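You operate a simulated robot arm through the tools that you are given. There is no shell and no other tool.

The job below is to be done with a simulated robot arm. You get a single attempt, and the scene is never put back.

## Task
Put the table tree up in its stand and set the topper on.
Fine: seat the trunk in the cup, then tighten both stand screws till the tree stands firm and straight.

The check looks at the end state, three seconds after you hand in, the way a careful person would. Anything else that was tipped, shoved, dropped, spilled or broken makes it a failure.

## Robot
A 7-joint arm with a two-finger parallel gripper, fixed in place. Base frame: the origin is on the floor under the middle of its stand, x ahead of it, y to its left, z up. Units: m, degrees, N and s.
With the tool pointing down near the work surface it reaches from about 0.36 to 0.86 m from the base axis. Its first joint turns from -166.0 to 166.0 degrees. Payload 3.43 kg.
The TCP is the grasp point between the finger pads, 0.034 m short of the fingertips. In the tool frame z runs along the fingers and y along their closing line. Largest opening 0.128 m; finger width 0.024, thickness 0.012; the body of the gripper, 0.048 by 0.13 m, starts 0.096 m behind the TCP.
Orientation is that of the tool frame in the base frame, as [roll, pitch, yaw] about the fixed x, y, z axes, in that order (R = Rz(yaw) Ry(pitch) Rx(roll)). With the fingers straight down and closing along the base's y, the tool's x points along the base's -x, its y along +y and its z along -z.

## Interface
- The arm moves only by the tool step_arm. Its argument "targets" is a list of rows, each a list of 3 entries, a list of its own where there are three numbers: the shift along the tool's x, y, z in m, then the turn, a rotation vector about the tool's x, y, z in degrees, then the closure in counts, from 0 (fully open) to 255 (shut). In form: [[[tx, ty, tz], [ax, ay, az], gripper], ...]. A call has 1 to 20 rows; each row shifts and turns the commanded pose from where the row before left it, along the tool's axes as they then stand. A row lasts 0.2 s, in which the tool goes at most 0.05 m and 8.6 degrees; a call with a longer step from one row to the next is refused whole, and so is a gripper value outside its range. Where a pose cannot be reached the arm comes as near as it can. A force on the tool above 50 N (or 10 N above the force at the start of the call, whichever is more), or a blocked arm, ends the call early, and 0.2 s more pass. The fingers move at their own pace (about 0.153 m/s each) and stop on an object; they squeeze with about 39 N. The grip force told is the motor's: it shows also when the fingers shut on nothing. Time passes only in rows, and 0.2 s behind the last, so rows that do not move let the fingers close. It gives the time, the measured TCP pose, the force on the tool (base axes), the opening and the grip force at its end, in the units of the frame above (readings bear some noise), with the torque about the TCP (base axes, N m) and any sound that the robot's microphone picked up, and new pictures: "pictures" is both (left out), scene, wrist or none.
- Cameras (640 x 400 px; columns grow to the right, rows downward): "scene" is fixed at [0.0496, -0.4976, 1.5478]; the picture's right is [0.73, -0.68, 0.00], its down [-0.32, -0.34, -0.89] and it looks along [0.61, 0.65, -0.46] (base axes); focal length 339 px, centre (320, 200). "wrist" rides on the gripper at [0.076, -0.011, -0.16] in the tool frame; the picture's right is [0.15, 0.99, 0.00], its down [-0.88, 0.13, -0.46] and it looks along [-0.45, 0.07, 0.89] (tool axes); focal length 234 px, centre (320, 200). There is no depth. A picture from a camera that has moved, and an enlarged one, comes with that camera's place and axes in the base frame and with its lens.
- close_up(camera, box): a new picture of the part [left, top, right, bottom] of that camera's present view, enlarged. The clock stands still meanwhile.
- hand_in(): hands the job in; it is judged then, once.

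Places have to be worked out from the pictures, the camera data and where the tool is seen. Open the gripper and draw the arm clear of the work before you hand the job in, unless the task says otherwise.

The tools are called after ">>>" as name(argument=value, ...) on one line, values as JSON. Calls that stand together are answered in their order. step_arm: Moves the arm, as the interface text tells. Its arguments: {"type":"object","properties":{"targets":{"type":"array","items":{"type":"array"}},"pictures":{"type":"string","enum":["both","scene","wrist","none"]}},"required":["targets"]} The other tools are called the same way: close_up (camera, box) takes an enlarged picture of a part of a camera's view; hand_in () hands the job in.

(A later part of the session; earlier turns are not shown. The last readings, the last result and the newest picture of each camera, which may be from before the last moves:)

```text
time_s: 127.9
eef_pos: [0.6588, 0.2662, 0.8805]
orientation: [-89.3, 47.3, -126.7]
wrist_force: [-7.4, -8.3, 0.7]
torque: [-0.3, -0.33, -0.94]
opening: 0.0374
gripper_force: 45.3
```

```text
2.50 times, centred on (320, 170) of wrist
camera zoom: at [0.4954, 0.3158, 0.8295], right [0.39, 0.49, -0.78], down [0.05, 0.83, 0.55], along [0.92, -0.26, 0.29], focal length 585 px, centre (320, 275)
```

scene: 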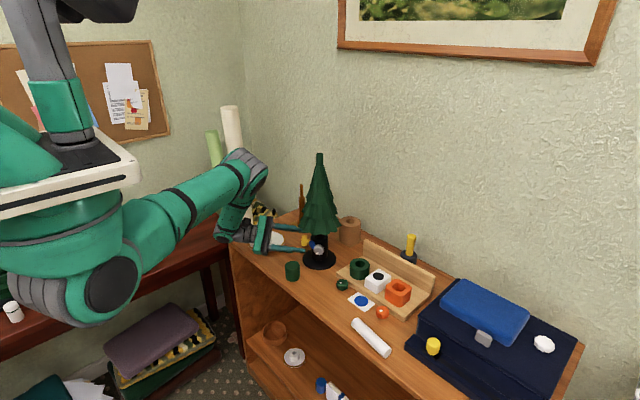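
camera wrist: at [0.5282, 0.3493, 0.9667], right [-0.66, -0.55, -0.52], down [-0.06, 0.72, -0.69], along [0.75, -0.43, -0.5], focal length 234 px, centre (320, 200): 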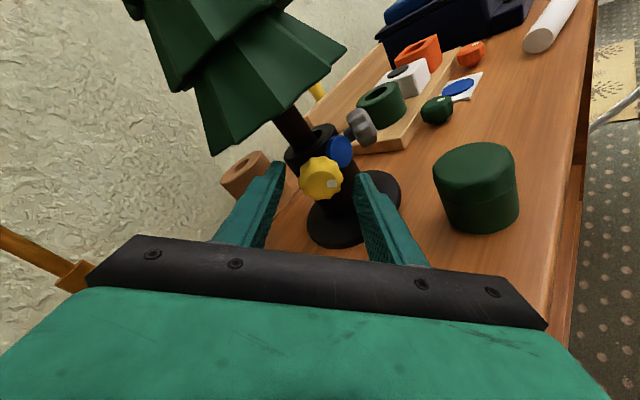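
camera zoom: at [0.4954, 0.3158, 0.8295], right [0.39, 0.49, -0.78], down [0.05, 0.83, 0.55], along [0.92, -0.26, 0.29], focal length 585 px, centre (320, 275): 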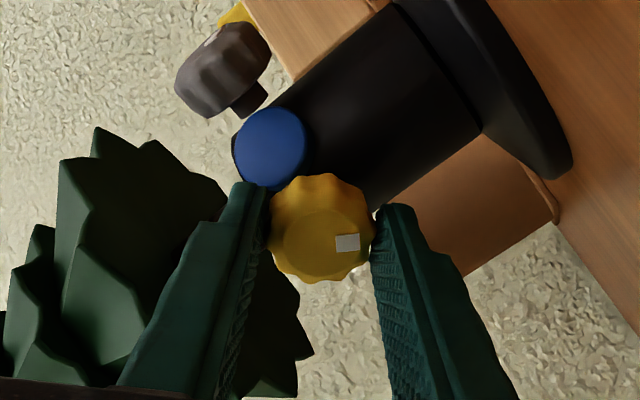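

Still not tight. I take the last 15° of this stroke, then release and regrip for the next one.

>>> step_arm(targets=[[[0.0002, 0.0002, 0], [0.73, -0.7, 7.43], 255], [[0.0002, 0.0002, 0], [0.73, -0.7, 7.43], 255], [[0, 0, 0], [0, 0, 0], 255]], pictures="none")

>>> close_up(camera="scene", box=[200, 140, 360, 290])

```text
time_s: 128.7
eef_pos: [0.6592, 0.2675, 0.8813]
orientation: [-84.5, 62.3, -122.7]
wrist_force: [-14.8, -8.5, 7.5]
torque: [-0.74, 0.18, -1.13]
opening: 0.0382
gripper_force: 45.2
```

```text
2.67 times, centred on (280, 215) of scene
camera zoom: at [0.0496, -0.4976, 1.5478], right [0.73, -0.68, 0.0], down [-0.32, -0.34, -0.89], along [0.61, 0.65, -0.46], focal length 903 px, centre (427, 160)
```

zoom: 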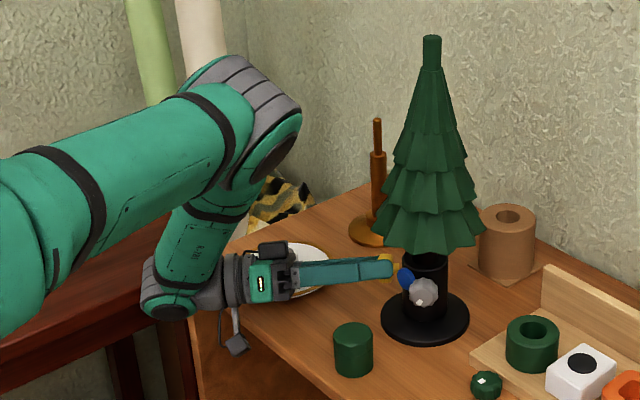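

Resisting torque about the yellow axis has risen to about 0.65 N·m, similar to grey when tight. I check the mark in the wrist view for slip.

>>> close_up(camera="wrist", box=[240, 90, 400, 250])

>>> close_up(camera="scene", box=[285, 145, 355, 275])

```text
2.50 times, centred on (320, 170) of wrist
camera zoom: at [0.5075, 0.3275, 0.8113], right [0.51, 0.62, -0.59], down [-0.07, 0.71, 0.7], along [0.86, -0.32, 0.41], focal length 585 px, centre (320, 275)
```

zoom: 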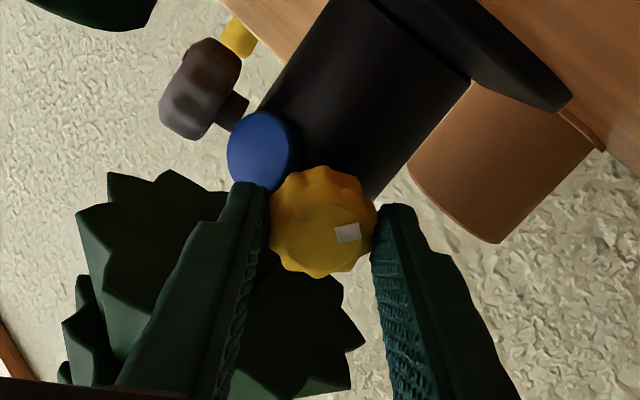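

```text
3.08 times, centred on (320, 210) of scene
camera zoom: at [0.0496, -0.4976, 1.5478], right [0.73, -0.68, 0.0], down [-0.32, -0.34, -0.89], along [0.61, 0.65, -0.46], focal length 1042 px, centre (320, 169)
```

zoom: 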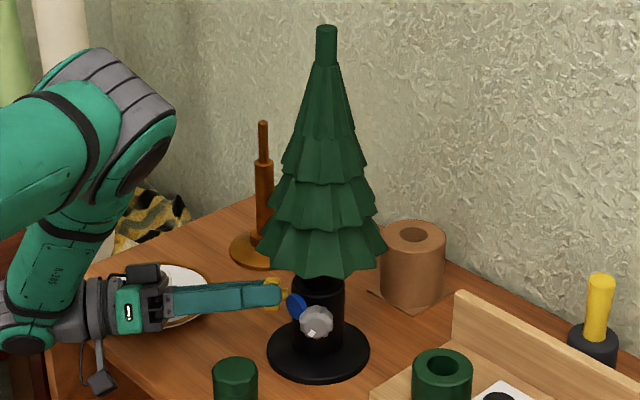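

The knob turned with only slight slip, and it is getting firm. The tree leans about 1° to the right, so I regrip and tighten the yellow further to pull it flush against the bore wall.

>>> step_arm(targets=[[[0, 0, 0], [0, 0, 0], 150], [[0, 0, 0], [0, 0, 0], 140], [[-0.00031, -0.0003, 0], [-0.73, 0.7, -7.43], 136], [[-0.00031, -0.0003, 0], [-0.73, 0.7, -7.43], 136], [[-0.00031, -0.0003, 0], [-0.73, 0.7, -7.43], 136], [[-0.00031, -0.0003, 0], [-0.73, 0.7, -7.43], 136], [[-0.00031, -0.0003, 0], [-0.73, 0.7, -7.43], 136], [[-0.00031, -0.0003, 0], [-0.73, 0.7, -7.43], 136], [[-0.00031, -0.0003, 0], [-0.73, 0.7, -7.43], 136], [[-0.00031, -0.0003, 0], [-0.73, 0.7, -7.43], 136], [[-0.00031, -0.0003, 0], [-0.73, 0.7, -7.43], 136], [[-0.00031, -0.0003, 0], [-0.73, 0.7, -7.43], 136], [[0, 0, 0], [0, 0, 0], 136]], pictures="none")

>>> close_up(camera="wrist", box=[240, 90, 400, 250])

>>> close_up(camera="scene", box=[285, 145, 355, 275])

```text
time_s: 131.5
eef_pos: [0.6629, 0.2684, 0.8841]
orientation: [-96.5, -12.4, -129.1]
wrist_force: [-0.4, -0.3, 0.1]
torque: [0.0, 0.02, 0.01]
opening: 0.0598
gripper_force: 0.2
```

```text
2.50 times, centred on (320, 170) of wrist
camera zoom: at [0.4958, 0.3157, 0.9281], right [-0.31, -0.2, -0.93], down [0.17, 0.95, -0.26], along [0.94, -0.24, -0.26], focal length 585 px, centre (320, 275)
```

zoom: 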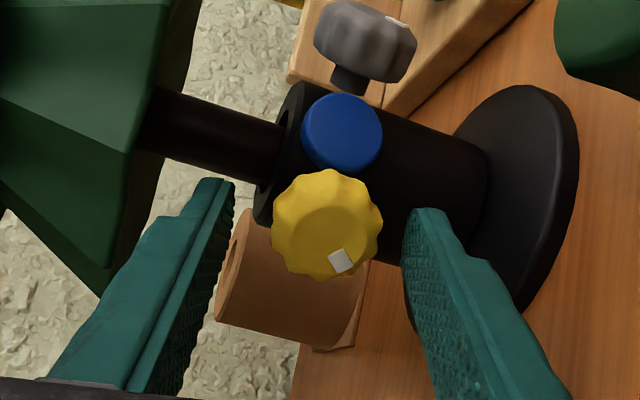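

```text
3.08 times, centred on (320, 210) of scene
camera zoom: at [0.0496, -0.4976, 1.5478], right [0.73, -0.68, 0.0], down [-0.32, -0.34, -0.89], along [0.61, 0.65, -0.46], focal length 1042 px, centre (320, 169)
```

zoom: 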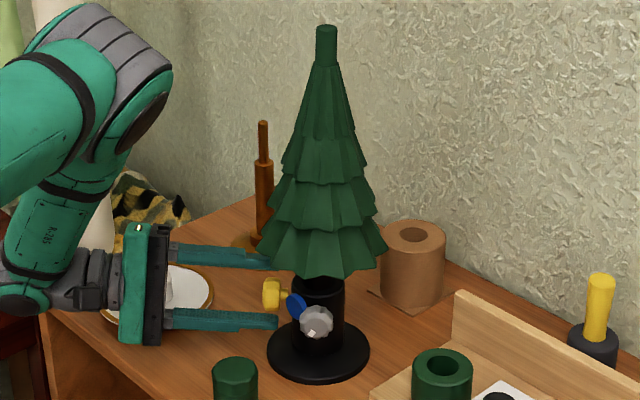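

I re-centre on the knob by about 3 mm, close, and turn 30° while watching the torque.

>>> step_arm(targets=[[[0.0024, 0.0028, 0], [0, 0, 0], 136], [[0, 0, 0], [0, 0, 0], 255], [[0, 0, 0], [0, 0, 0], 255], [[0, 0, 0], [0, 0, 0], 255], [[0.00031, 0.0003, 0], [0.73, -0.7, 7.43], 255], [[0.00031, 0.0003, 0], [0.73, -0.7, 7.43], 255], [[0, 0, 0], [0, 0, 0], 255]], pictures="none")

>>> close_up(camera="wrist", box=[240, 90, 400, 250])

>>> close_up(camera="scene", box=[285, 145, 355, 275])

```text
time_s: 133.1
eef_pos: [0.6589, 0.2656, 0.8819]
orientation: [-94.9, 2.7, -129.2]
wrist_force: [8.5, -2.3, 11.3]
torque: [-0.95, -0.31, -0.28]
opening: 0.0375
gripper_force: 45.1
```

```text
2.50 times, centred on (320, 170) of wrist
camera zoom: at [0.4874, 0.3063, 0.9024], right [-0.13, -0.02, -0.99], down [0.2, 0.98, -0.05], along [0.97, -0.2, -0.12], focal length 585 px, centre (320, 275)
```

zoom: 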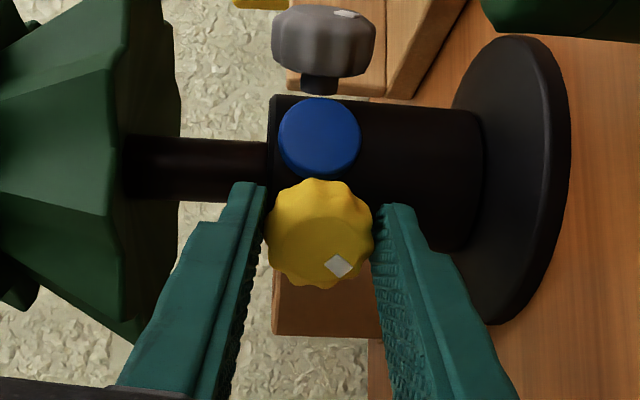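

```text
3.08 times, centred on (320, 210) of scene
camera zoom: at [0.0496, -0.4976, 1.5478], right [0.73, -0.68, 0.0], down [-0.32, -0.34, -0.89], along [0.61, 0.65, -0.46], focal length 1042 px, centre (320, 169)
```

zoom: 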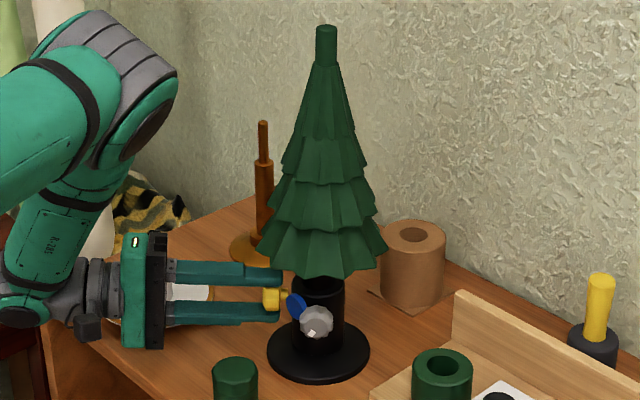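

The yellow knob now slips in the grip without turning, so it is tight. I measure the trunk's lean against the cup edges in this view.

>>> close_up(camera="wrist", box=[255, 110, 335, 180])

>>> close_up(camera="wrist", box=[60, 60, 400, 240])

```text
5.71 times, centred on (295, 145) of wrist
camera zoom: at [0.4874, 0.3063, 0.9024], right [-0.13, -0.02, -0.99], down [0.2, 0.98, -0.05], along [0.97, -0.2, -0.12], focal length 1338 px, centre (463, 514)
```

zoom: 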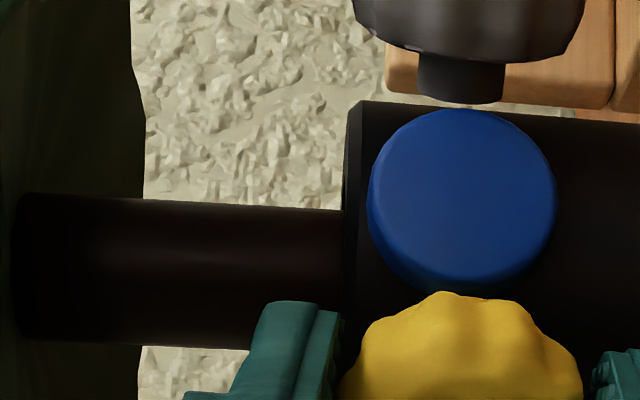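

```text
1.88 times, centred on (230, 150) of wrist
camera zoom: at [0.4874, 0.3063, 0.9024], right [-0.13, -0.02, -0.99], down [0.2, 0.98, -0.05], along [0.97, -0.2, -0.12], focal length 441 px, centre (489, 294)
```

zoom: 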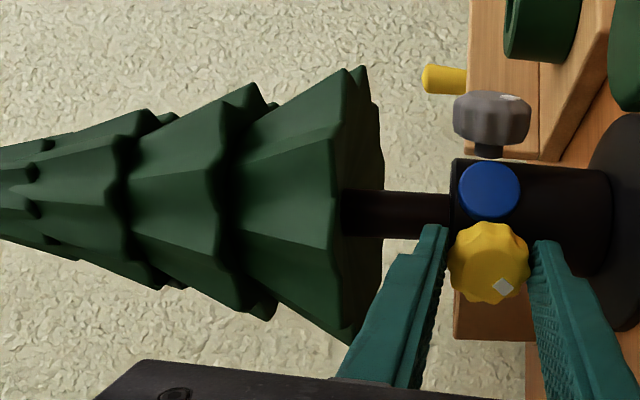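

I take very high zooms of the tip peg and of the trunk at the rim from the fixed camera, to measure any lean accurately.

>>> close_up(camera="scene", box=[312, 150, 332, 170])

>>> close_up(camera="scene", box=[305, 225, 335, 255])

>>> close_up(camera="scene", box=[290, 145, 350, 265])

```text
16.00 times, centred on (322, 160) of scene
camera zoom: at [0.0496, -0.4976, 1.5478], right [0.73, -0.68, 0.0], down [-0.32, -0.34, -0.89], along [0.61, 0.65, -0.46], focal length 5419 px, centre (288, 840)
```

zoom: 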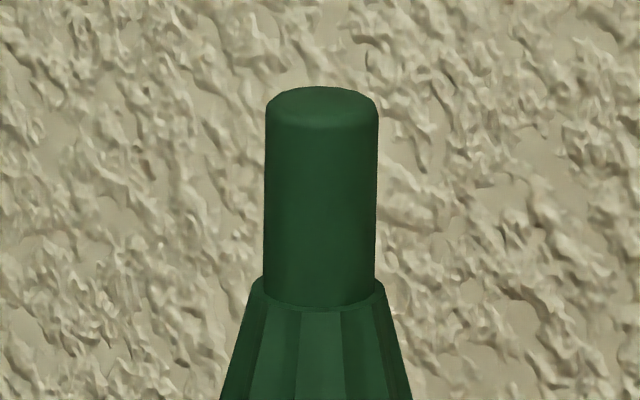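

```text
13.33 times, centred on (320, 240) of scene
camera zoom: at [0.0496, -0.4976, 1.5478], right [0.73, -0.68, 0.0], down [-0.32, -0.34, -0.89], along [0.61, 0.65, -0.46], focal length 4516 px, centre (320, -333)
```

zoom: 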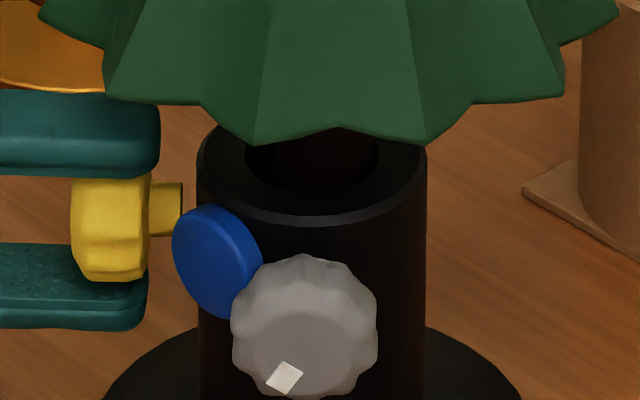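

```text
3.33 times, centred on (320, 205) of scene
camera zoom: at [0.0496, -0.4976, 1.5478], right [0.73, -0.68, 0.0], down [-0.32, -0.34, -0.89], along [0.61, 0.65, -0.46], focal length 1129 px, centre (320, 183)
```

zoom: 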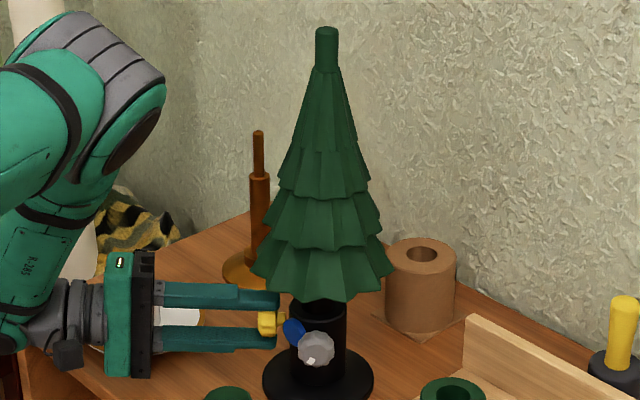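

The peg leans about 1.2° sideways and 1–2° away from the camera, so roughly 2° toward +x: the trunk's foot lagged when the screws pushed its top. I will straighten it by hand at the tip and then re-snug the screws. First I release the yellow knob and back out.

>>> step_arm(targets=[[[0, 0, 0], [0, 0, 0], 150], [[0, 0, 0], [0, 0, 0], 136], [[0, 0, -0.025], [0, 0, 0], 136], [[0, 0, -0.025], [0, 0, 0], 136], [[0, 0, -0.025], [0, 0, 0], 136], [[0, 0, -0.025], [0, 0, 0], 136], [[0, -0.03, -0.02], [0, 0, 0], 136], [[0, -0.03, -0.02], [0, 0, 0], 136], [[0, -0.035, -0.01], [0, 0, 0], 136], [[0, -0.035, -0.01], [0, 0, 0], 136], [[0, -0.035, 0], [0, 0, 0], 136], [[0, -0.035, 0], [0, 0, 0], 136], [[0, -0.035, 0], [0, 0, 0], 136], [[0, 0, 0], [0, 0, 0], 136]], pictures="both")

>>> close_up(camera="wrist", box=[200, 60, 460, 240])

```text
time_s: 136.1
eef_pos: [0.5427, 0.344, 1.1285]
orientation: [-95.0, 2.5, -129.3]
wrist_force: [-0.7, 0.5, 0.1]
torque: [0.01, 0.03, 0.04]
opening: 0.0599
gripper_force: 0.0
camera wrist: at [0.3716, 0.3849, 1.1498], right [-0.13, -0.03, -0.99], down [0.2, 0.98, -0.05], along [0.97, -0.2, -0.12], focal length 234 px, centre (320, 200)
```

scene: 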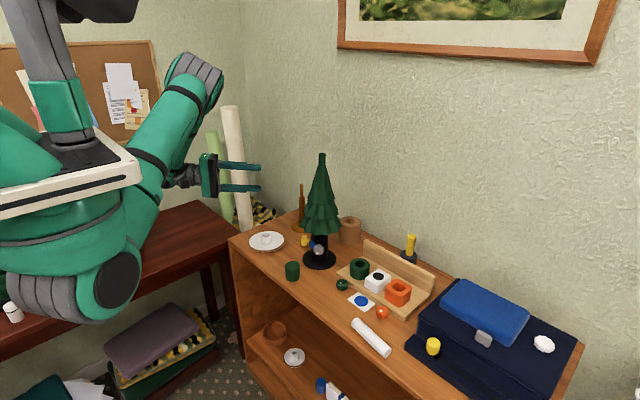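
wrist: 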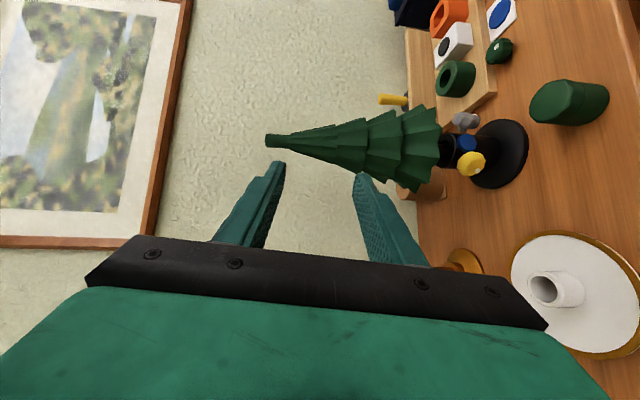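

```text
2.22 times, centred on (330, 150) of wrist
camera zoom: at [0.3716, 0.3849, 1.1498], right [-0.13, -0.03, -0.99], down [0.2, 0.98, -0.05], along [0.97, -0.2, -0.12], focal length 520 px, centre (298, 311)
```

zoom: 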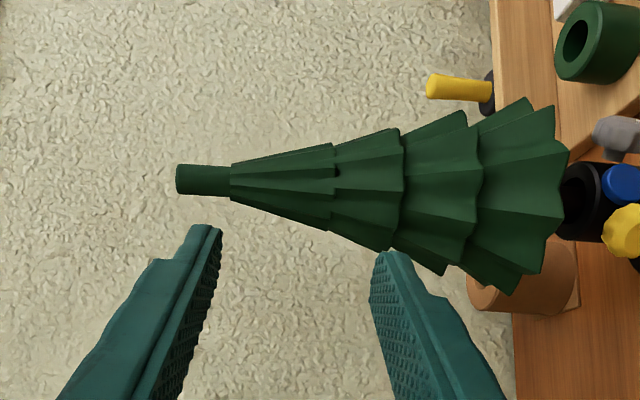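

From this side the tree also shows about 1–1.5° of lean toward +y/+x, consistent with the other view. I rotate the tool back to the tip-grasp orientation in free space.

>>> step_arm(targets=[[[0, -0.035, 0], [0, 0, 0], 136], [[0, -0.03, 0], [0, 0, 0], 136], [[0, 0, 0], [-5.88, 1.55, 5.03], 136], [[0, 0, 0], [-5.88, 1.55, 5.03], 136], [[0, 0, 0], [-5.88, 1.55, 5.03], 136], [[0, 0, 0], [-5.88, 1.55, 5.03], 136], [[0, 0, 0], [-5.88, 1.55, 5.03], 136], [[0, 0, 0], [-5.88, 1.55, 5.03], 136], [[0, 0, 0], [-5.88, 1.55, 5.03], 136], [[0, 0, 0], [-5.88, 1.55, 5.03], 136], [[0, 0, 0], [-5.88, 1.55, 5.03], 136], [[0, 0, 0], [-5.88, 1.55, 5.03], 136], [[0, 0, 0], [-5.88, 1.55, 5.03], 136], [[0, 0, 0], [0, 0, 0], 136]], pictures="both")

```text
time_s: 139.1
eef_pos: [0.5598, 0.3494, 1.1709]
orientation: [180.0, 28.0, 179.9]
wrist_force: [0.1, -0.2, 0.6]
torque: [0.0, 0.01, 0.0]
opening: 0.0599
gripper_force: 0.0
out of reach, approached as far as the arm can: row 1, 2
camera wrist: at [0.4174, 0.3398, 1.2762], right [-0.13, 0.99, -0.07], down [0.56, 0.13, 0.81], along [0.82, 0.07, -0.58], focal length 234 px, centre (320, 200)
```

scene: 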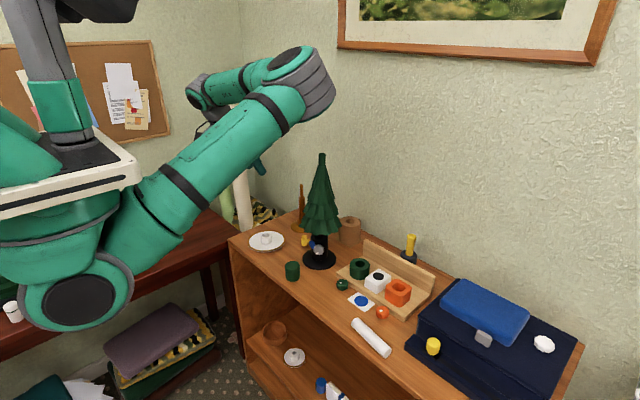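
wrist: 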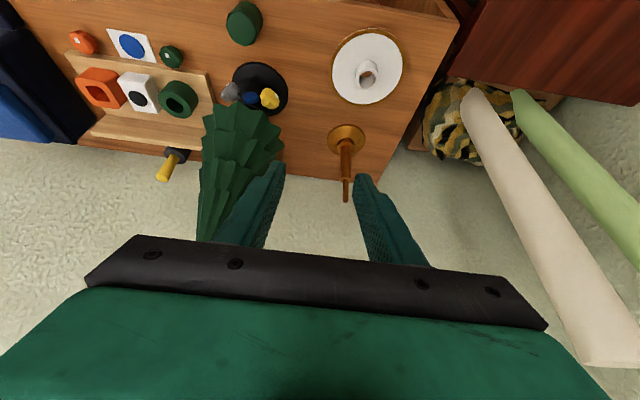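

Orientation is restored exactly. I move to a pre-grasp just above and in front of the tip.

>>> step_arm(targets=[[[-0.0292, -0.0272, -0.006], [0, 0, 0], 100], [[-0.0292, -0.0272, -0.006], [0, 0, 0], 100], [[-0.0292, -0.0272, -0.006], [0, 0, 0], 100], [[-0.0292, -0.0272, -0.006], [0, 0, 0], 100], [[-0.0292, -0.0272, -0.006], [0, 0, 0], 100], [[0, 0, 0], [0, 0, 0], 100]], pictures="wrist")

>>> close_up(camera="wrist", box=[240, 60, 400, 240])

```text
time_s: 140.5
eef_pos: [0.6763, 0.2115, 1.2654]
orientation: [179.9, 27.7, 179.8]
wrist_force: [1.0, 0.4, 0.2]
torque: [0.01, 0.01, 0.01]
opening: 0.0778
gripper_force: 0.1
camera wrist: at [0.5341, 0.2011, 1.37], right [-0.13, 0.99, -0.07], down [0.57, 0.13, 0.81], along [0.81, 0.07, -0.58], focal length 234 px, centre (320, 200)
```

wrist: 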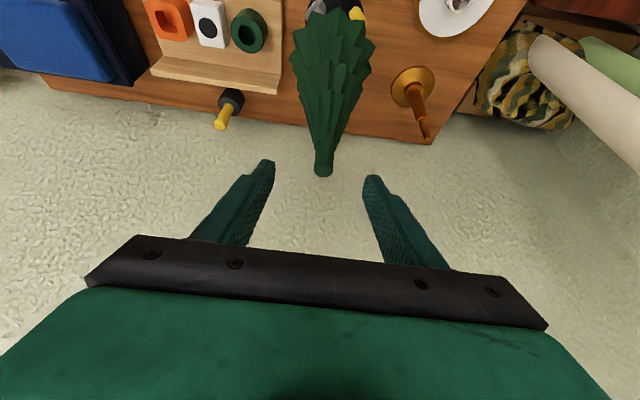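

```text
2.22 times, centred on (320, 150) of wrist
camera zoom: at [0.5341, 0.2011, 1.37], right [-0.13, 0.99, -0.07], down [0.57, 0.13, 0.81], along [0.81, 0.07, -0.58], focal length 520 px, centre (320, 311)
```

zoom: 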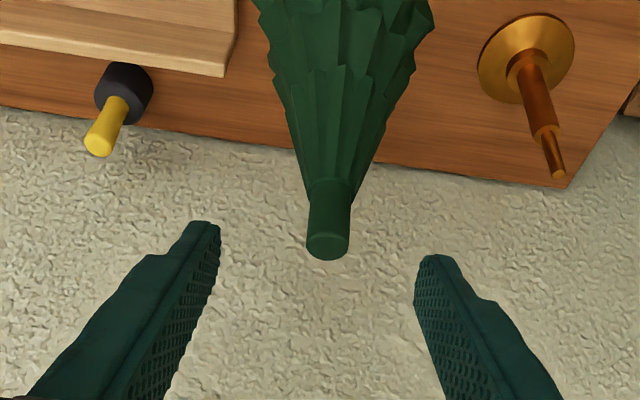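

The tip is at about (0.7265, 0.218, 1.194), about 10 mm too far in +x for a vertical tree. I bring the fingers around the peg and close.

>>> step_arm(targets=[[[-0.001, 0.0015, 0.0272], [0, 0, 0], 100], [[-0.001, 0.0015, 0.0272], [0, 0, 0], 100], [[-0.001, 0.0015, 0.0272], [0, 0, 0], 100], [[0, 0, 0], [0, 0, 0], 100]], pictures="none")

>>> close_up(camera="wrist", box=[240, 110, 400, 250])

>>> close_up(camera="scene", box=[290, 140, 350, 260])

```text
time_s: 141.5
eef_pos: [0.7152, 0.216, 1.1932]
orientation: [-179.9, 27.9, 179.9]
wrist_force: [0.7, 0.7, 0.7]
torque: [-0.01, 0.01, -0.01]
opening: 0.0779
gripper_force: 0.0
```

```text
2.86 times, centred on (320, 180) of wrist
camera zoom: at [0.5734, 0.2068, 1.2986], right [-0.13, 0.99, -0.07], down [0.57, 0.13, 0.81], along [0.81, 0.06, -0.58], focal length 669 px, centre (320, 257)
```

zoom: 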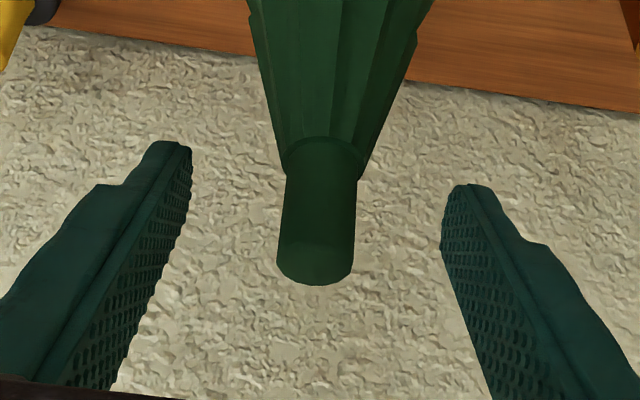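

```text
3.33 times, centred on (320, 200) of scene
camera zoom: at [0.0496, -0.4976, 1.5478], right [0.73, -0.68, 0.0], down [-0.32, -0.34, -0.89], along [0.61, 0.65, -0.46], focal length 1129 px, centre (320, 200)
```

zoom: 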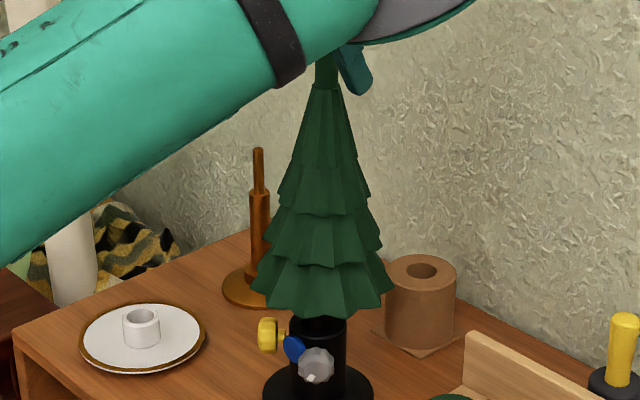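

The peg is centred between the fingers. I close on it gently and read the force before moving.

>>> step_arm(targets=[[[0, 0, 0], [0, 0, 0], 255], [[0, 0, 0], [0, 0, 0], 255], [[0, 0, 0], [0, 0, 0], 255]], pictures="none")

>>> step_arm(targets=[[[0.00265, 0, -0.00141], [0, 0, 0], 255], [[0, 0, 0], [0, 0, 0], 255]], pictures="none")

```text
time_s: 142.3
eef_pos: [0.7156, 0.2162, 1.193]
orientation: [-179.8, 27.7, 180.0]
wrist_force: [-1.3, -3.5, -0.7]
torque: [-1.42, 0.12, -0.05]
opening: 0.0208
gripper_force: 39.2
```

```text
time_s: 142.9
eef_pos: [0.7137, 0.2167, 1.1941]
orientation: [-180.0, 27.9, 179.9]
wrist_force: [2.7, -5.3, -1.6]
torque: [-1.55, -1.01, 0.06]
opening: 0.0208
gripper_force: 39.0
```

The grip is already aligning the peg sideways (1.5 N·m about x), and the tree resists only a few newtons. I move the tip 6.6 mm toward −x and 3 mm toward −y, with a matching small pitch so that the whole tree rotates upright.

>>> step_arm(targets=[[[0, 0, 0], [0, -0.6, 0], 255], [[0.0029, -0.0015, -0.00155], [0, -0.65, 0], 255], [[0.0029, -0.0015, -0.00155], [0, -0.65, 0], 255], [[0, 0, 0], [0, 0, 0], 255]], pictures="none")

>>> close_up(camera="scene", box=[290, 140, 350, 260])

```text
time_s: 143.9
eef_pos: [0.7073, 0.2147, 1.1944]
orientation: [-179.9, 29.8, 179.9]
wrist_force: [-0.4, 0.2, -0.9]
torque: [1.23, 0.0, 0.22]
opening: 0.0205
gripper_force: 38.9
```

```text
3.33 times, centred on (320, 200) of scene
camera zoom: at [0.0496, -0.4976, 1.5478], right [0.73, -0.68, 0.0], down [-0.32, -0.34, -0.89], along [0.61, 0.65, -0.46], focal length 1129 px, centre (320, 200)
```

zoom: 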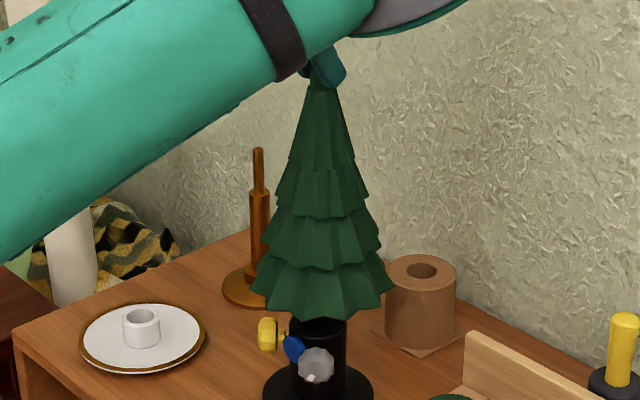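

Force is now near zero with the tip moved 9.6 mm back, and the side torque overshot slightly. I shift back 1.3 mm in +y and then release to see where the tree rests.

>>> step_arm(targets=[[[0, 0.0013, 0], [0, 0, 0], 255], [[0, 0, 0], [0, 0, 0], 255]], pictures="none")

>>> step_arm(targets=[[[0, 0, 0], [0, 0, 0], 180], [[0, 0, 0], [0, 0, 0], 100], [[0, 0, 0], [0, 0, 0], 100], [[0, 0, -0.03], [0, 0, 0], 100], [[0, 0, -0.03], [0, 0, 0], 100], [[0.01, 0, -0.03], [0, 0, 0], 100], [[0, 0, 0], [0, 0, 0], 100]], pictures="both")

>>> close_up(camera="scene", box=[312, 150, 332, 170])

>>> close_up(camera="wrist", box=[240, 60, 400, 240])

>>> close_up(camera="scene", box=[290, 145, 350, 265])

```text
time_s: 144.5
eef_pos: [0.7081, 0.216, 1.1944]
orientation: [-179.9, 29.6, 179.9]
wrist_force: [0.7, -0.6, 0.3]
torque: [-0.13, -0.01, 0.01]
opening: 0.0209
gripper_force: 38.7
```

```text
time_s: 146.1
eef_pos: [0.6545, 0.2169, 1.2543]
orientation: [179.3, 28.1, 179.6]
wrist_force: [0.3, 0.3, 0.1]
torque: [-0.02, 0.0, 0.01]
opening: 0.0778
gripper_force: 0.0
camera wrist: at [0.5111, 0.2053, 1.3592], right [-0.13, 0.99, -0.06], down [0.56, 0.12, 0.82], along [0.82, 0.07, -0.57], focal length 234 px, centre (320, 200)
```

scene: 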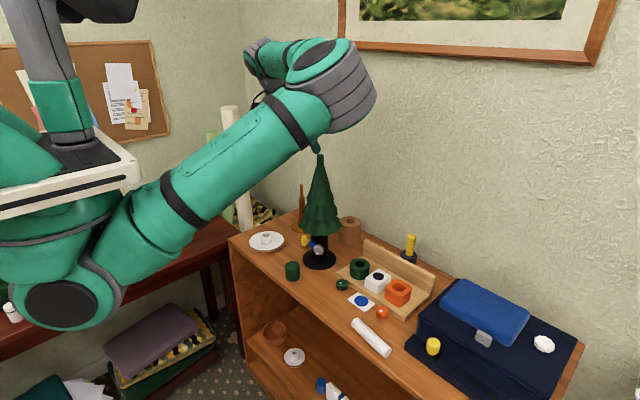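
wrist: 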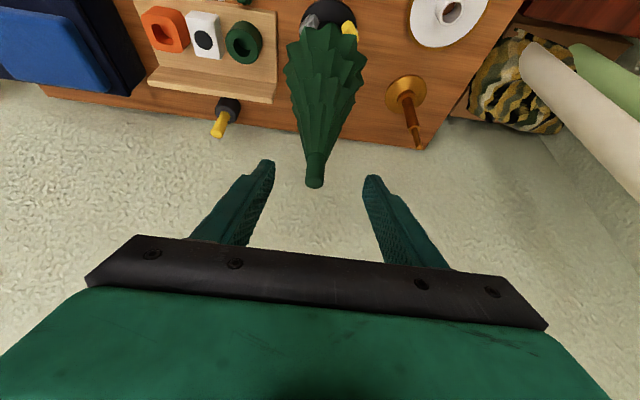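

```text
16.00 times, centred on (322, 160) of scene
camera zoom: at [0.0496, -0.4976, 1.5478], right [0.73, -0.68, 0.0], down [-0.32, -0.34, -0.89], along [0.61, 0.65, -0.46], focal length 5419 px, centre (288, 840)
```

zoom: 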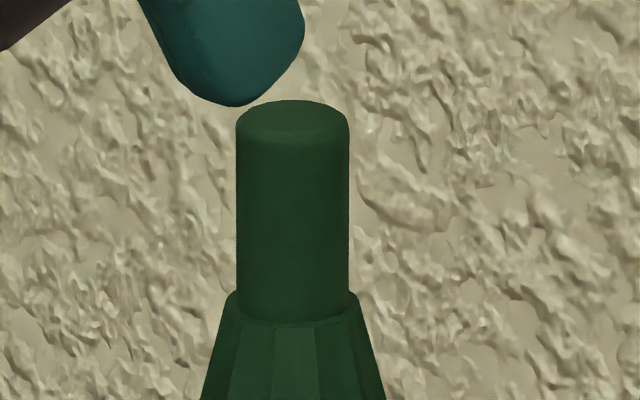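

```text
2.22 times, centred on (320, 150) of wrist
camera zoom: at [0.5111, 0.2053, 1.3592], right [-0.13, 0.99, -0.06], down [0.56, 0.12, 0.82], along [0.82, 0.07, -0.57], focal length 520 px, centre (320, 311)
```

zoom: 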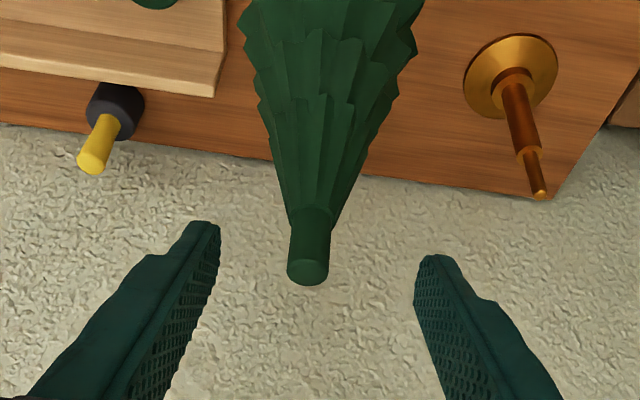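

```text
3.33 times, centred on (320, 205) of scene
camera zoom: at [0.0496, -0.4976, 1.5478], right [0.73, -0.68, 0.0], down [-0.32, -0.34, -0.89], along [0.61, 0.65, -0.46], focal length 1129 px, centre (320, 183)
```

zoom: 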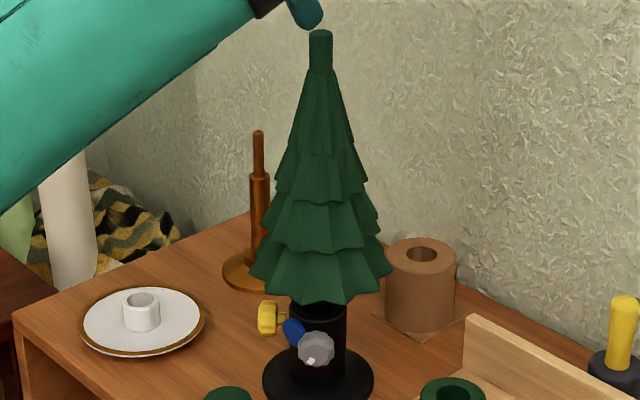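

The tree is now upright: both peg edges are exactly vertical in the fixed view. I return to the yellow knob to snug it against the straightened trunk, first going back to the turning point.

>>> step_arm(targets=[[[0.0262, 0.0268, 0.0074], [0, 0, 0], 100], [[0.0262, 0.0268, 0.0074], [0, 0, 0], 100], [[0.0262, 0.0268, 0.0074], [0, 0, 0], 100], [[0.0262, 0.0268, 0.0074], [0, 0, 0], 100], [[0.0262, 0.0268, 0.0074], [0, 1.9, 0], 136], [[0, 0, 0], [5.88, -1.55, -5.03], 136], [[0, 0, 0], [5.88, -1.55, -5.03], 136], [[0, 0, 0], [5.88, -1.55, -5.03], 136], [[0, 0, 0], [5.88, -1.55, -5.03], 136], [[0, 0, 0], [5.88, -1.55, -5.03], 136], [[0, 0, 0], [5.88, -1.55, -5.03], 136], [[0, 0, 0], [5.88, -1.55, -5.03], 136], [[0, 0, 0], [5.88, -1.55, -5.03], 136], [[0, 0, 0], [5.88, -1.55, -5.03], 136], [[0, 0, 0], [5.88, -1.55, -5.03], 136], [[0, 0, 0], [5.88, -1.55, -5.03], 136], [[0, 0, 0], [0, 0, 0], 136]], pictures="both")

```text
time_s: 149.7
eef_pos: [0.5548, 0.3478, 1.1457]
orientation: [-96.1, 0.4, -129.5]
wrist_force: [0.1, -0.6, 0.4]
torque: [-0.03, -0.01, -0.03]
opening: 0.06
gripper_force: 0.2
camera wrist: at [0.3855, 0.3895, 1.1718], right [-0.17, -0.04, -0.99], down [0.2, 0.98, -0.08], along [0.97, -0.21, -0.15], focal length 234 px, centre (320, 200)
```

scene: 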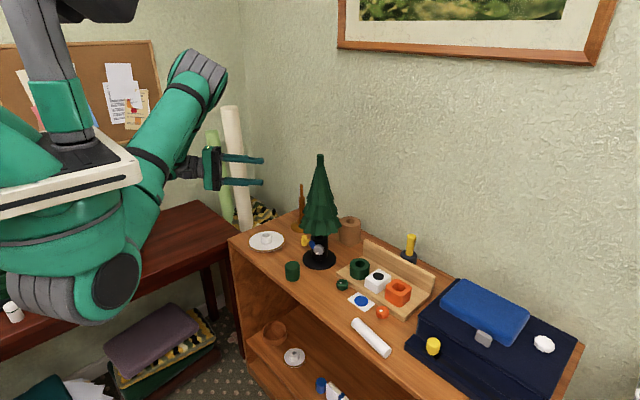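
wrist: 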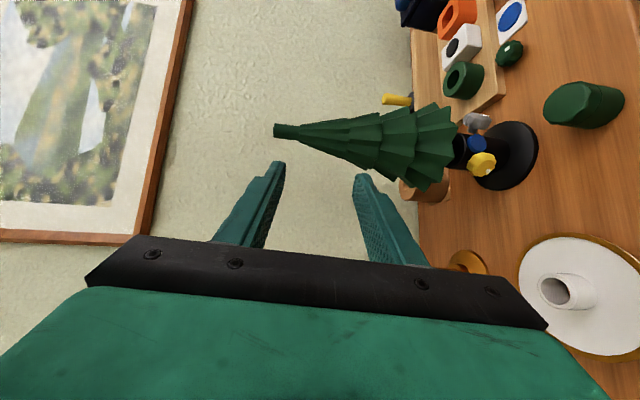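

I descend again to the yellow knob's pre-grasp point.

>>> step_arm(targets=[[[-0.0002, 0.0354, 0.0143], [0, 0, 0], 136], [[-0.0002, 0.0354, 0.0143], [0, 0, 0], 136], [[-0.0002, 0.0354, 0.0143], [0, 0, 0], 136], [[-0.0002, 0.0354, 0.0143], [0, 0, 0], 136], [[-0.0002, 0.0354, 0.0143], [0, 0, 0], 136], [[-0.0002, 0.0354, 0.0143], [0, 0, 0], 136], [[-0.0002, 0.0354, 0.0143], [0, 0, 0], 136], [[0, 0, 0], [0, 0, 0], 136]], pictures="wrist")

>>> close_up(camera="wrist", box=[220, 60, 440, 240])

```text
time_s: 151.5
eef_pos: [0.6264, 0.3104, 0.9155]
orientation: [-95.1, 2.6, -129.2]
wrist_force: [0.0, 0.0, -0.8]
torque: [0.0, -0.03, -0.04]
opening: 0.0597
gripper_force: 0.2
camera wrist: at [0.4552, 0.352, 0.9361], right [-0.13, -0.02, -0.99], down [0.2, 0.98, -0.05], along [0.97, -0.2, -0.12], focal length 234 px, centre (320, 200)
```

wrist: 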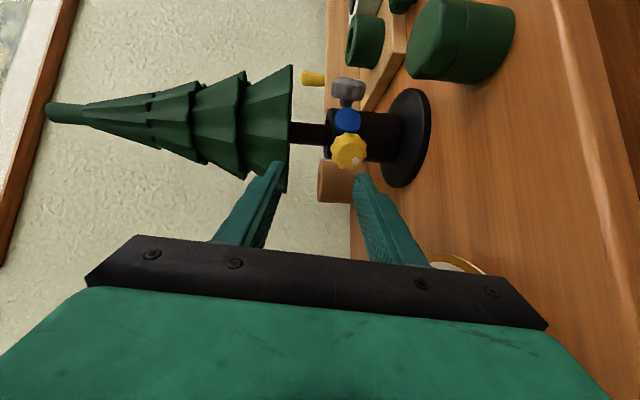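

```text
2.22 times, centred on (330, 150) of wrist
camera zoom: at [0.4552, 0.352, 0.9361], right [-0.13, -0.02, -0.99], down [0.2, 0.98, -0.05], along [0.97, -0.2, -0.12], focal length 520 px, centre (298, 311)
```

zoom: 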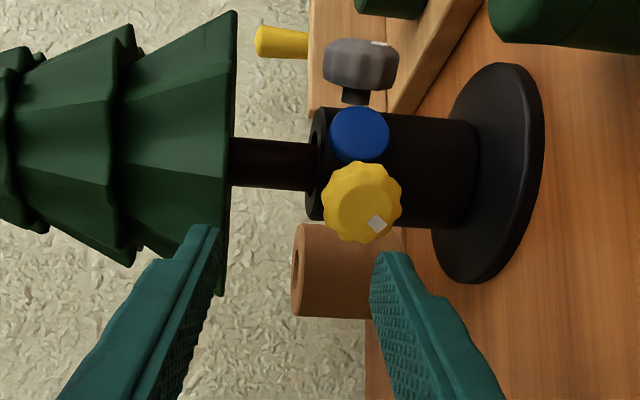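

The pose ended 26 mm high, so I correct down onto the knob's axis and re-check alignment.

>>> step_arm(targets=[[[0.0158, 0.0281, 0.0062], [0, 0, 0], 136], [[0, 0, 0], [0, 0, 0], 136]], pictures="none")

>>> close_up(camera="wrist", box=[220, 60, 440, 240])

```text
time_s: 152.1
eef_pos: [0.6201, 0.2976, 0.8861]
orientation: [-95.0, 2.6, -129.3]
wrist_force: [-0.3, 0.5, 0.3]
torque: [-0.01, -0.02, -0.01]
opening: 0.0601
gripper_force: 0.0
```

```text
2.22 times, centred on (330, 150) of wrist
camera zoom: at [0.4486, 0.3385, 0.907], right [-0.13, -0.02, -0.99], down [0.2, 0.98, -0.05], along [0.97, -0.2, -0.12], focal length 520 px, centre (298, 311)
```

zoom: 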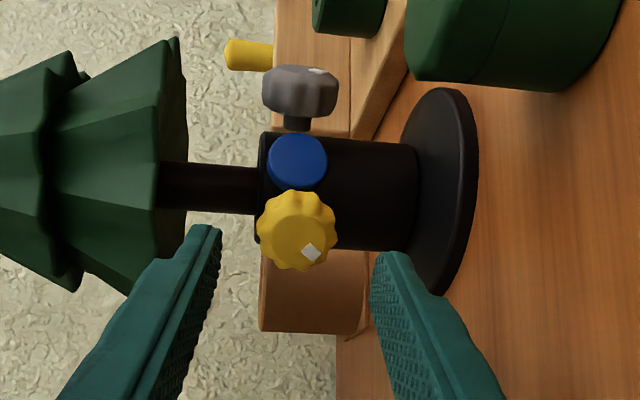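

Alignment is spot on. I advance 50 mm, close, and turn clockwise 30°, checking torque.

>>> step_arm(targets=[[[0, 0, 0.0167], [0, 0, 0], 136], [[0, 0, 0.0167], [0, 0, 0], 136], [[0, 0, 0.0166], [0, 0, 0], 136], [[0, 0, 0], [0, 0, 0], 136], [[0, 0, 0], [0, 0, 0], 255], [[0, 0, 0], [0, 0, 0], 255], [[0, 0, 0], [0, 0, 0], 255]], pictures="none")

>>> step_arm(targets=[[[0.00031, 0.0003, 0], [0.73, -0.7, 7.43], 255], [[0.00031, 0.0003, 0], [0.73, -0.7, 7.43], 255], [[0, 0, 0], [0, 0, 0], 255]], pictures="none")

>>> close_up(camera="wrist", box=[240, 90, 400, 250])

>>> close_up(camera="scene", box=[312, 150, 332, 170])

```text
time_s: 153.7
eef_pos: [0.658, 0.2673, 0.8826]
orientation: [-95.0, 2.7, -129.2]
wrist_force: [-15.1, 9.9, 10.7]
torque: [-0.72, -0.73, 0.36]
opening: 0.0379
gripper_force: 45.4
```

```text
time_s: 154.5
eef_pos: [0.6592, 0.2657, 0.8815]
orientation: [-93.4, 17.6, -129.0]
wrist_force: [-5.9, 8.5, 7.2]
torque: [-1.1, -0.03, -0.01]
opening: 0.0382
gripper_force: 44.4
```

```text
2.50 times, centred on (320, 170) of wrist
camera zoom: at [0.4854, 0.3051, 0.8771], right [0.05, 0.16, -0.99], down [0.19, 0.97, 0.17], along [0.98, -0.19, 0.02], focal length 585 px, centre (320, 275)
```

zoom: 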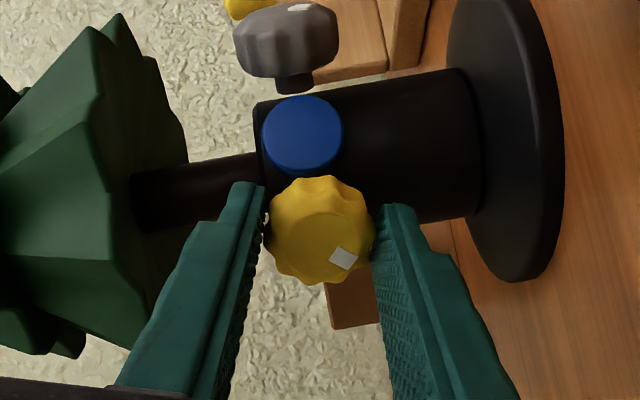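

```text
16.00 times, centred on (322, 160) of scene
camera zoom: at [0.0496, -0.4976, 1.5478], right [0.73, -0.68, 0.0], down [-0.32, -0.34, -0.89], along [0.61, 0.65, -0.46], focal length 5419 px, centre (288, 840)
```

zoom: 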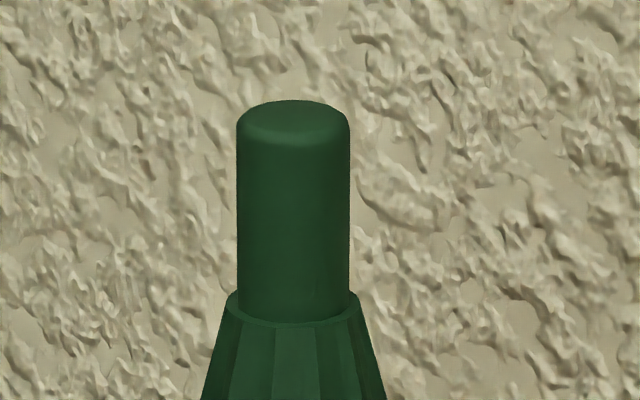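

The yellow screw resists at about 0.76 N·m after only a few degrees and the tip has not moved, so it is tight with the tree still vertical. One more small turn confirms the stall.

>>> step_arm(targets=[[[0.00031, 0.0003, 0], [0.73, -0.7, 7.43], 255], [[0, 0, 0], [0, 0, 0], 255]], pictures="none")

>>> close_up(camera="wrist", box=[240, 90, 400, 250])

>>> close_up(camera="scene", box=[290, 145, 350, 265])

```text
time_s: 155.1
eef_pos: [0.6589, 0.2655, 0.88]
orientation: [-92.6, 25.2, -128.5]
wrist_force: [3.3, 9.9, 7.6]
torque: [-0.2, 0.09, -0.09]
opening: 0.0379
gripper_force: 45.0
```

```text
2.50 times, centred on (320, 170) of wrist
camera zoom: at [0.4868, 0.3057, 0.8645], right [0.14, 0.25, -0.96], down [0.17, 0.95, 0.28], along [0.98, -0.2, 0.09], focal length 585 px, centre (320, 275)
```

zoom: 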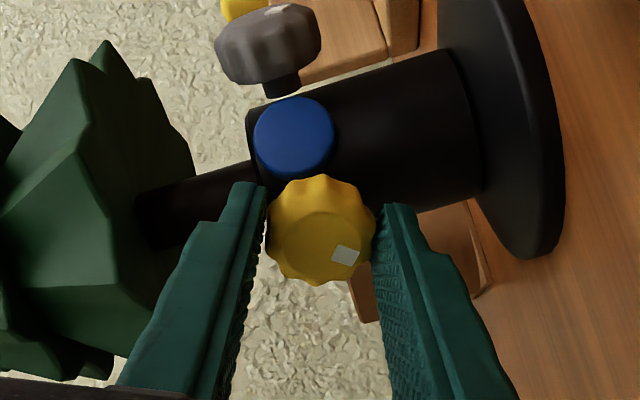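

```text
3.33 times, centred on (320, 205) of scene
camera zoom: at [0.0496, -0.4976, 1.5478], right [0.73, -0.68, 0.0], down [-0.32, -0.34, -0.89], along [0.61, 0.65, -0.46], focal length 1129 px, centre (320, 183)
```

zoom: 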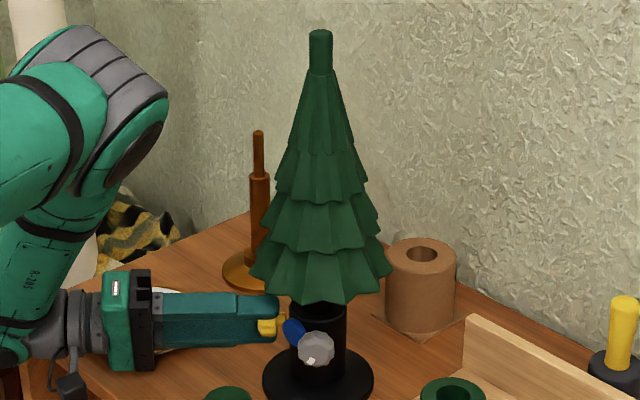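

The knob slips in the grip again, so the yellow is fully tight and the tree remains vertical. I release, back out along the screw axis and rise.

>>> step_arm(targets=[[[0, 0, 0], [0, 0, 0], 150], [[0, 0, 0], [0, 0, 0], 136], [[0, 0, -0.025], [0, 0, 0], 136], [[0, 0, -0.025], [0, 0, 0], 136], [[0, 0, -0.025], [0, 0, 0], 136], [[0, 0, -0.025], [0, 0, 0], 136], [[-0.012, -0.03, -0.015], [0, 0, 0], 136], [[-0.012, -0.03, -0.015], [0, 0, 0], 136], [[-0.013, -0.03, -0.01], [0, 0, 0], 136], [[-0.013, -0.03, -0.01], [0, 0, 0], 136], [[-0.013, -0.03, 0], [0, 0, 0], 136], [[-0.013, -0.03, 0], [0, 0, 0], 136], [[0, 0, 0], [0, 0, 0], 136]], pictures="both")

>>> close_up(camera="scene", box=[230, 150, 400, 310])

```text
time_s: 157.9
eef_pos: [0.5595, 0.3529, 1.0831]
orientation: [-92.7, 24.9, -128.6]
wrist_force: [0.5, 0.7, 1.0]
torque: [0.0, -0.01, -0.02]
opening: 0.0597
gripper_force: 0.1
out of reach, approached as far as the arm can: row 7, 8, 9
camera wrist: at [0.3874, 0.3931, 1.0661], right [0.14, 0.25, -0.96], down [0.17, 0.95, 0.27], along [0.98, -0.2, 0.09], focal length 234 px, centre (320, 200)
```

scene: 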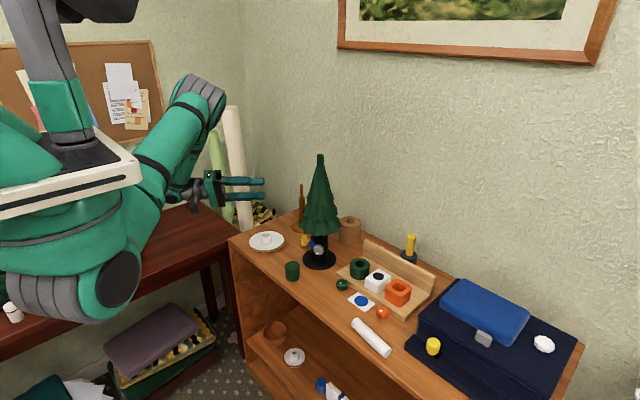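
wrist: 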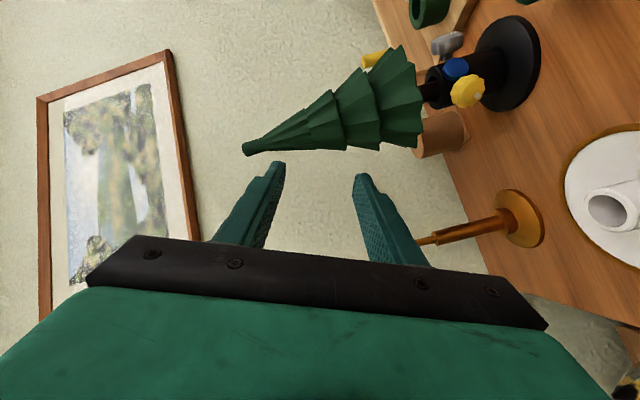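

```text
2.50 times, centred on (315, 230) of scene
camera zoom: at [0.0496, -0.4976, 1.5478], right [0.73, -0.68, 0.0], down [-0.32, -0.34, -0.89], along [0.61, 0.65, -0.46], focal length 847 px, centre (332, 125)
```

zoom: 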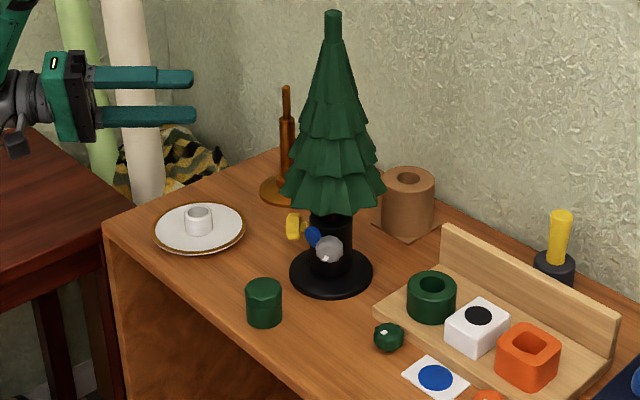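

Everything on this side is undisturbed. Now I'll put the fallen white cylinder back; first I rotate the tool to point straight down, with the fingers closing along x.

>>> step_arm(targets=[[[0, 0, 0], [-6.98, -0.766, -3.79], 100], [[0, 0, 0], [-6.98, -0.766, -3.79], 100], [[0, 0, 0], [-6.98, -0.766, -3.79], 100], [[0, 0, 0], [-6.98, -0.766, -3.79], 100], [[0, 0, 0], [-6.98, -0.766, -3.79], 100], [[0, 0, 0], [-6.98, -0.766, -3.79], 100], [[0, 0, 0], [-6.98, -0.766, -3.79], 100], [[0, 0, 0], [-6.98, -0.766, -3.79], 100], [[0, 0, 0], [-6.98, -0.766, -3.79], 100], [[0, 0, 0], [-6.98, -0.766, -3.79], 100], [[0, 0, 0], [-6.98, -0.766, -3.79], 100], [[0, 0, 0], [-6.98, -0.766, -3.79], 100], [[0, 0, 0], [-6.98, -0.766, -3.79], 100], [[0, 0, 0], [0, 0, 0], 100]], pictures="both")

```text
time_s: 160.9
eef_pos: [0.5615, 0.3509, 1.0849]
orientation: [-169.1, -0.6, -96.1]
wrist_force: [1.2, -1.8, 4.2]
torque: [0.15, 0.19, 0.06]
opening: 0.0779
gripper_force: 0.0
out of reach, approached as far as the arm can: row 12, 13
camera wrist: at [0.5342, 0.2791, 1.2433], right [-0.98, -0.05, -0.19], down [-0.12, 0.9, 0.41], along [0.15, 0.43, -0.89], focal length 234 px, centre (320, 200)
```

scene: 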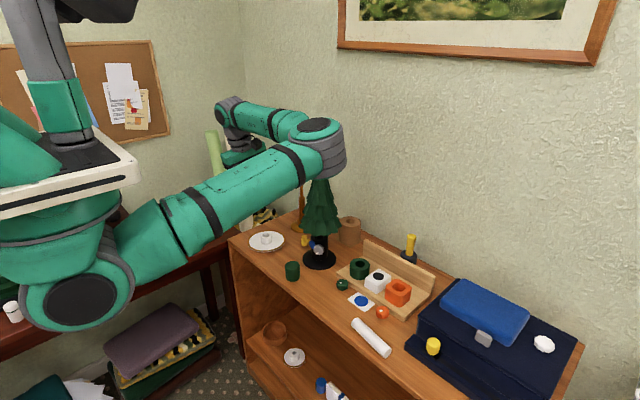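
wrist: 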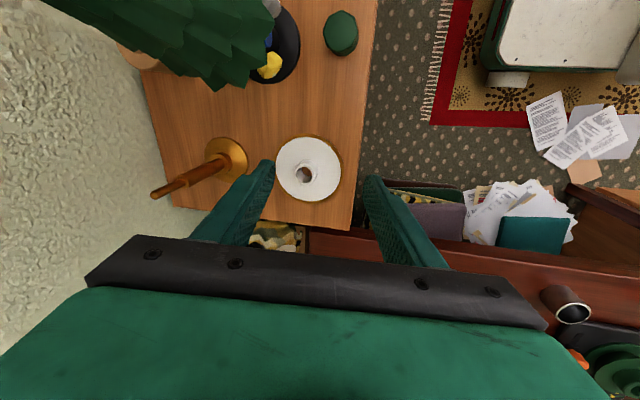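

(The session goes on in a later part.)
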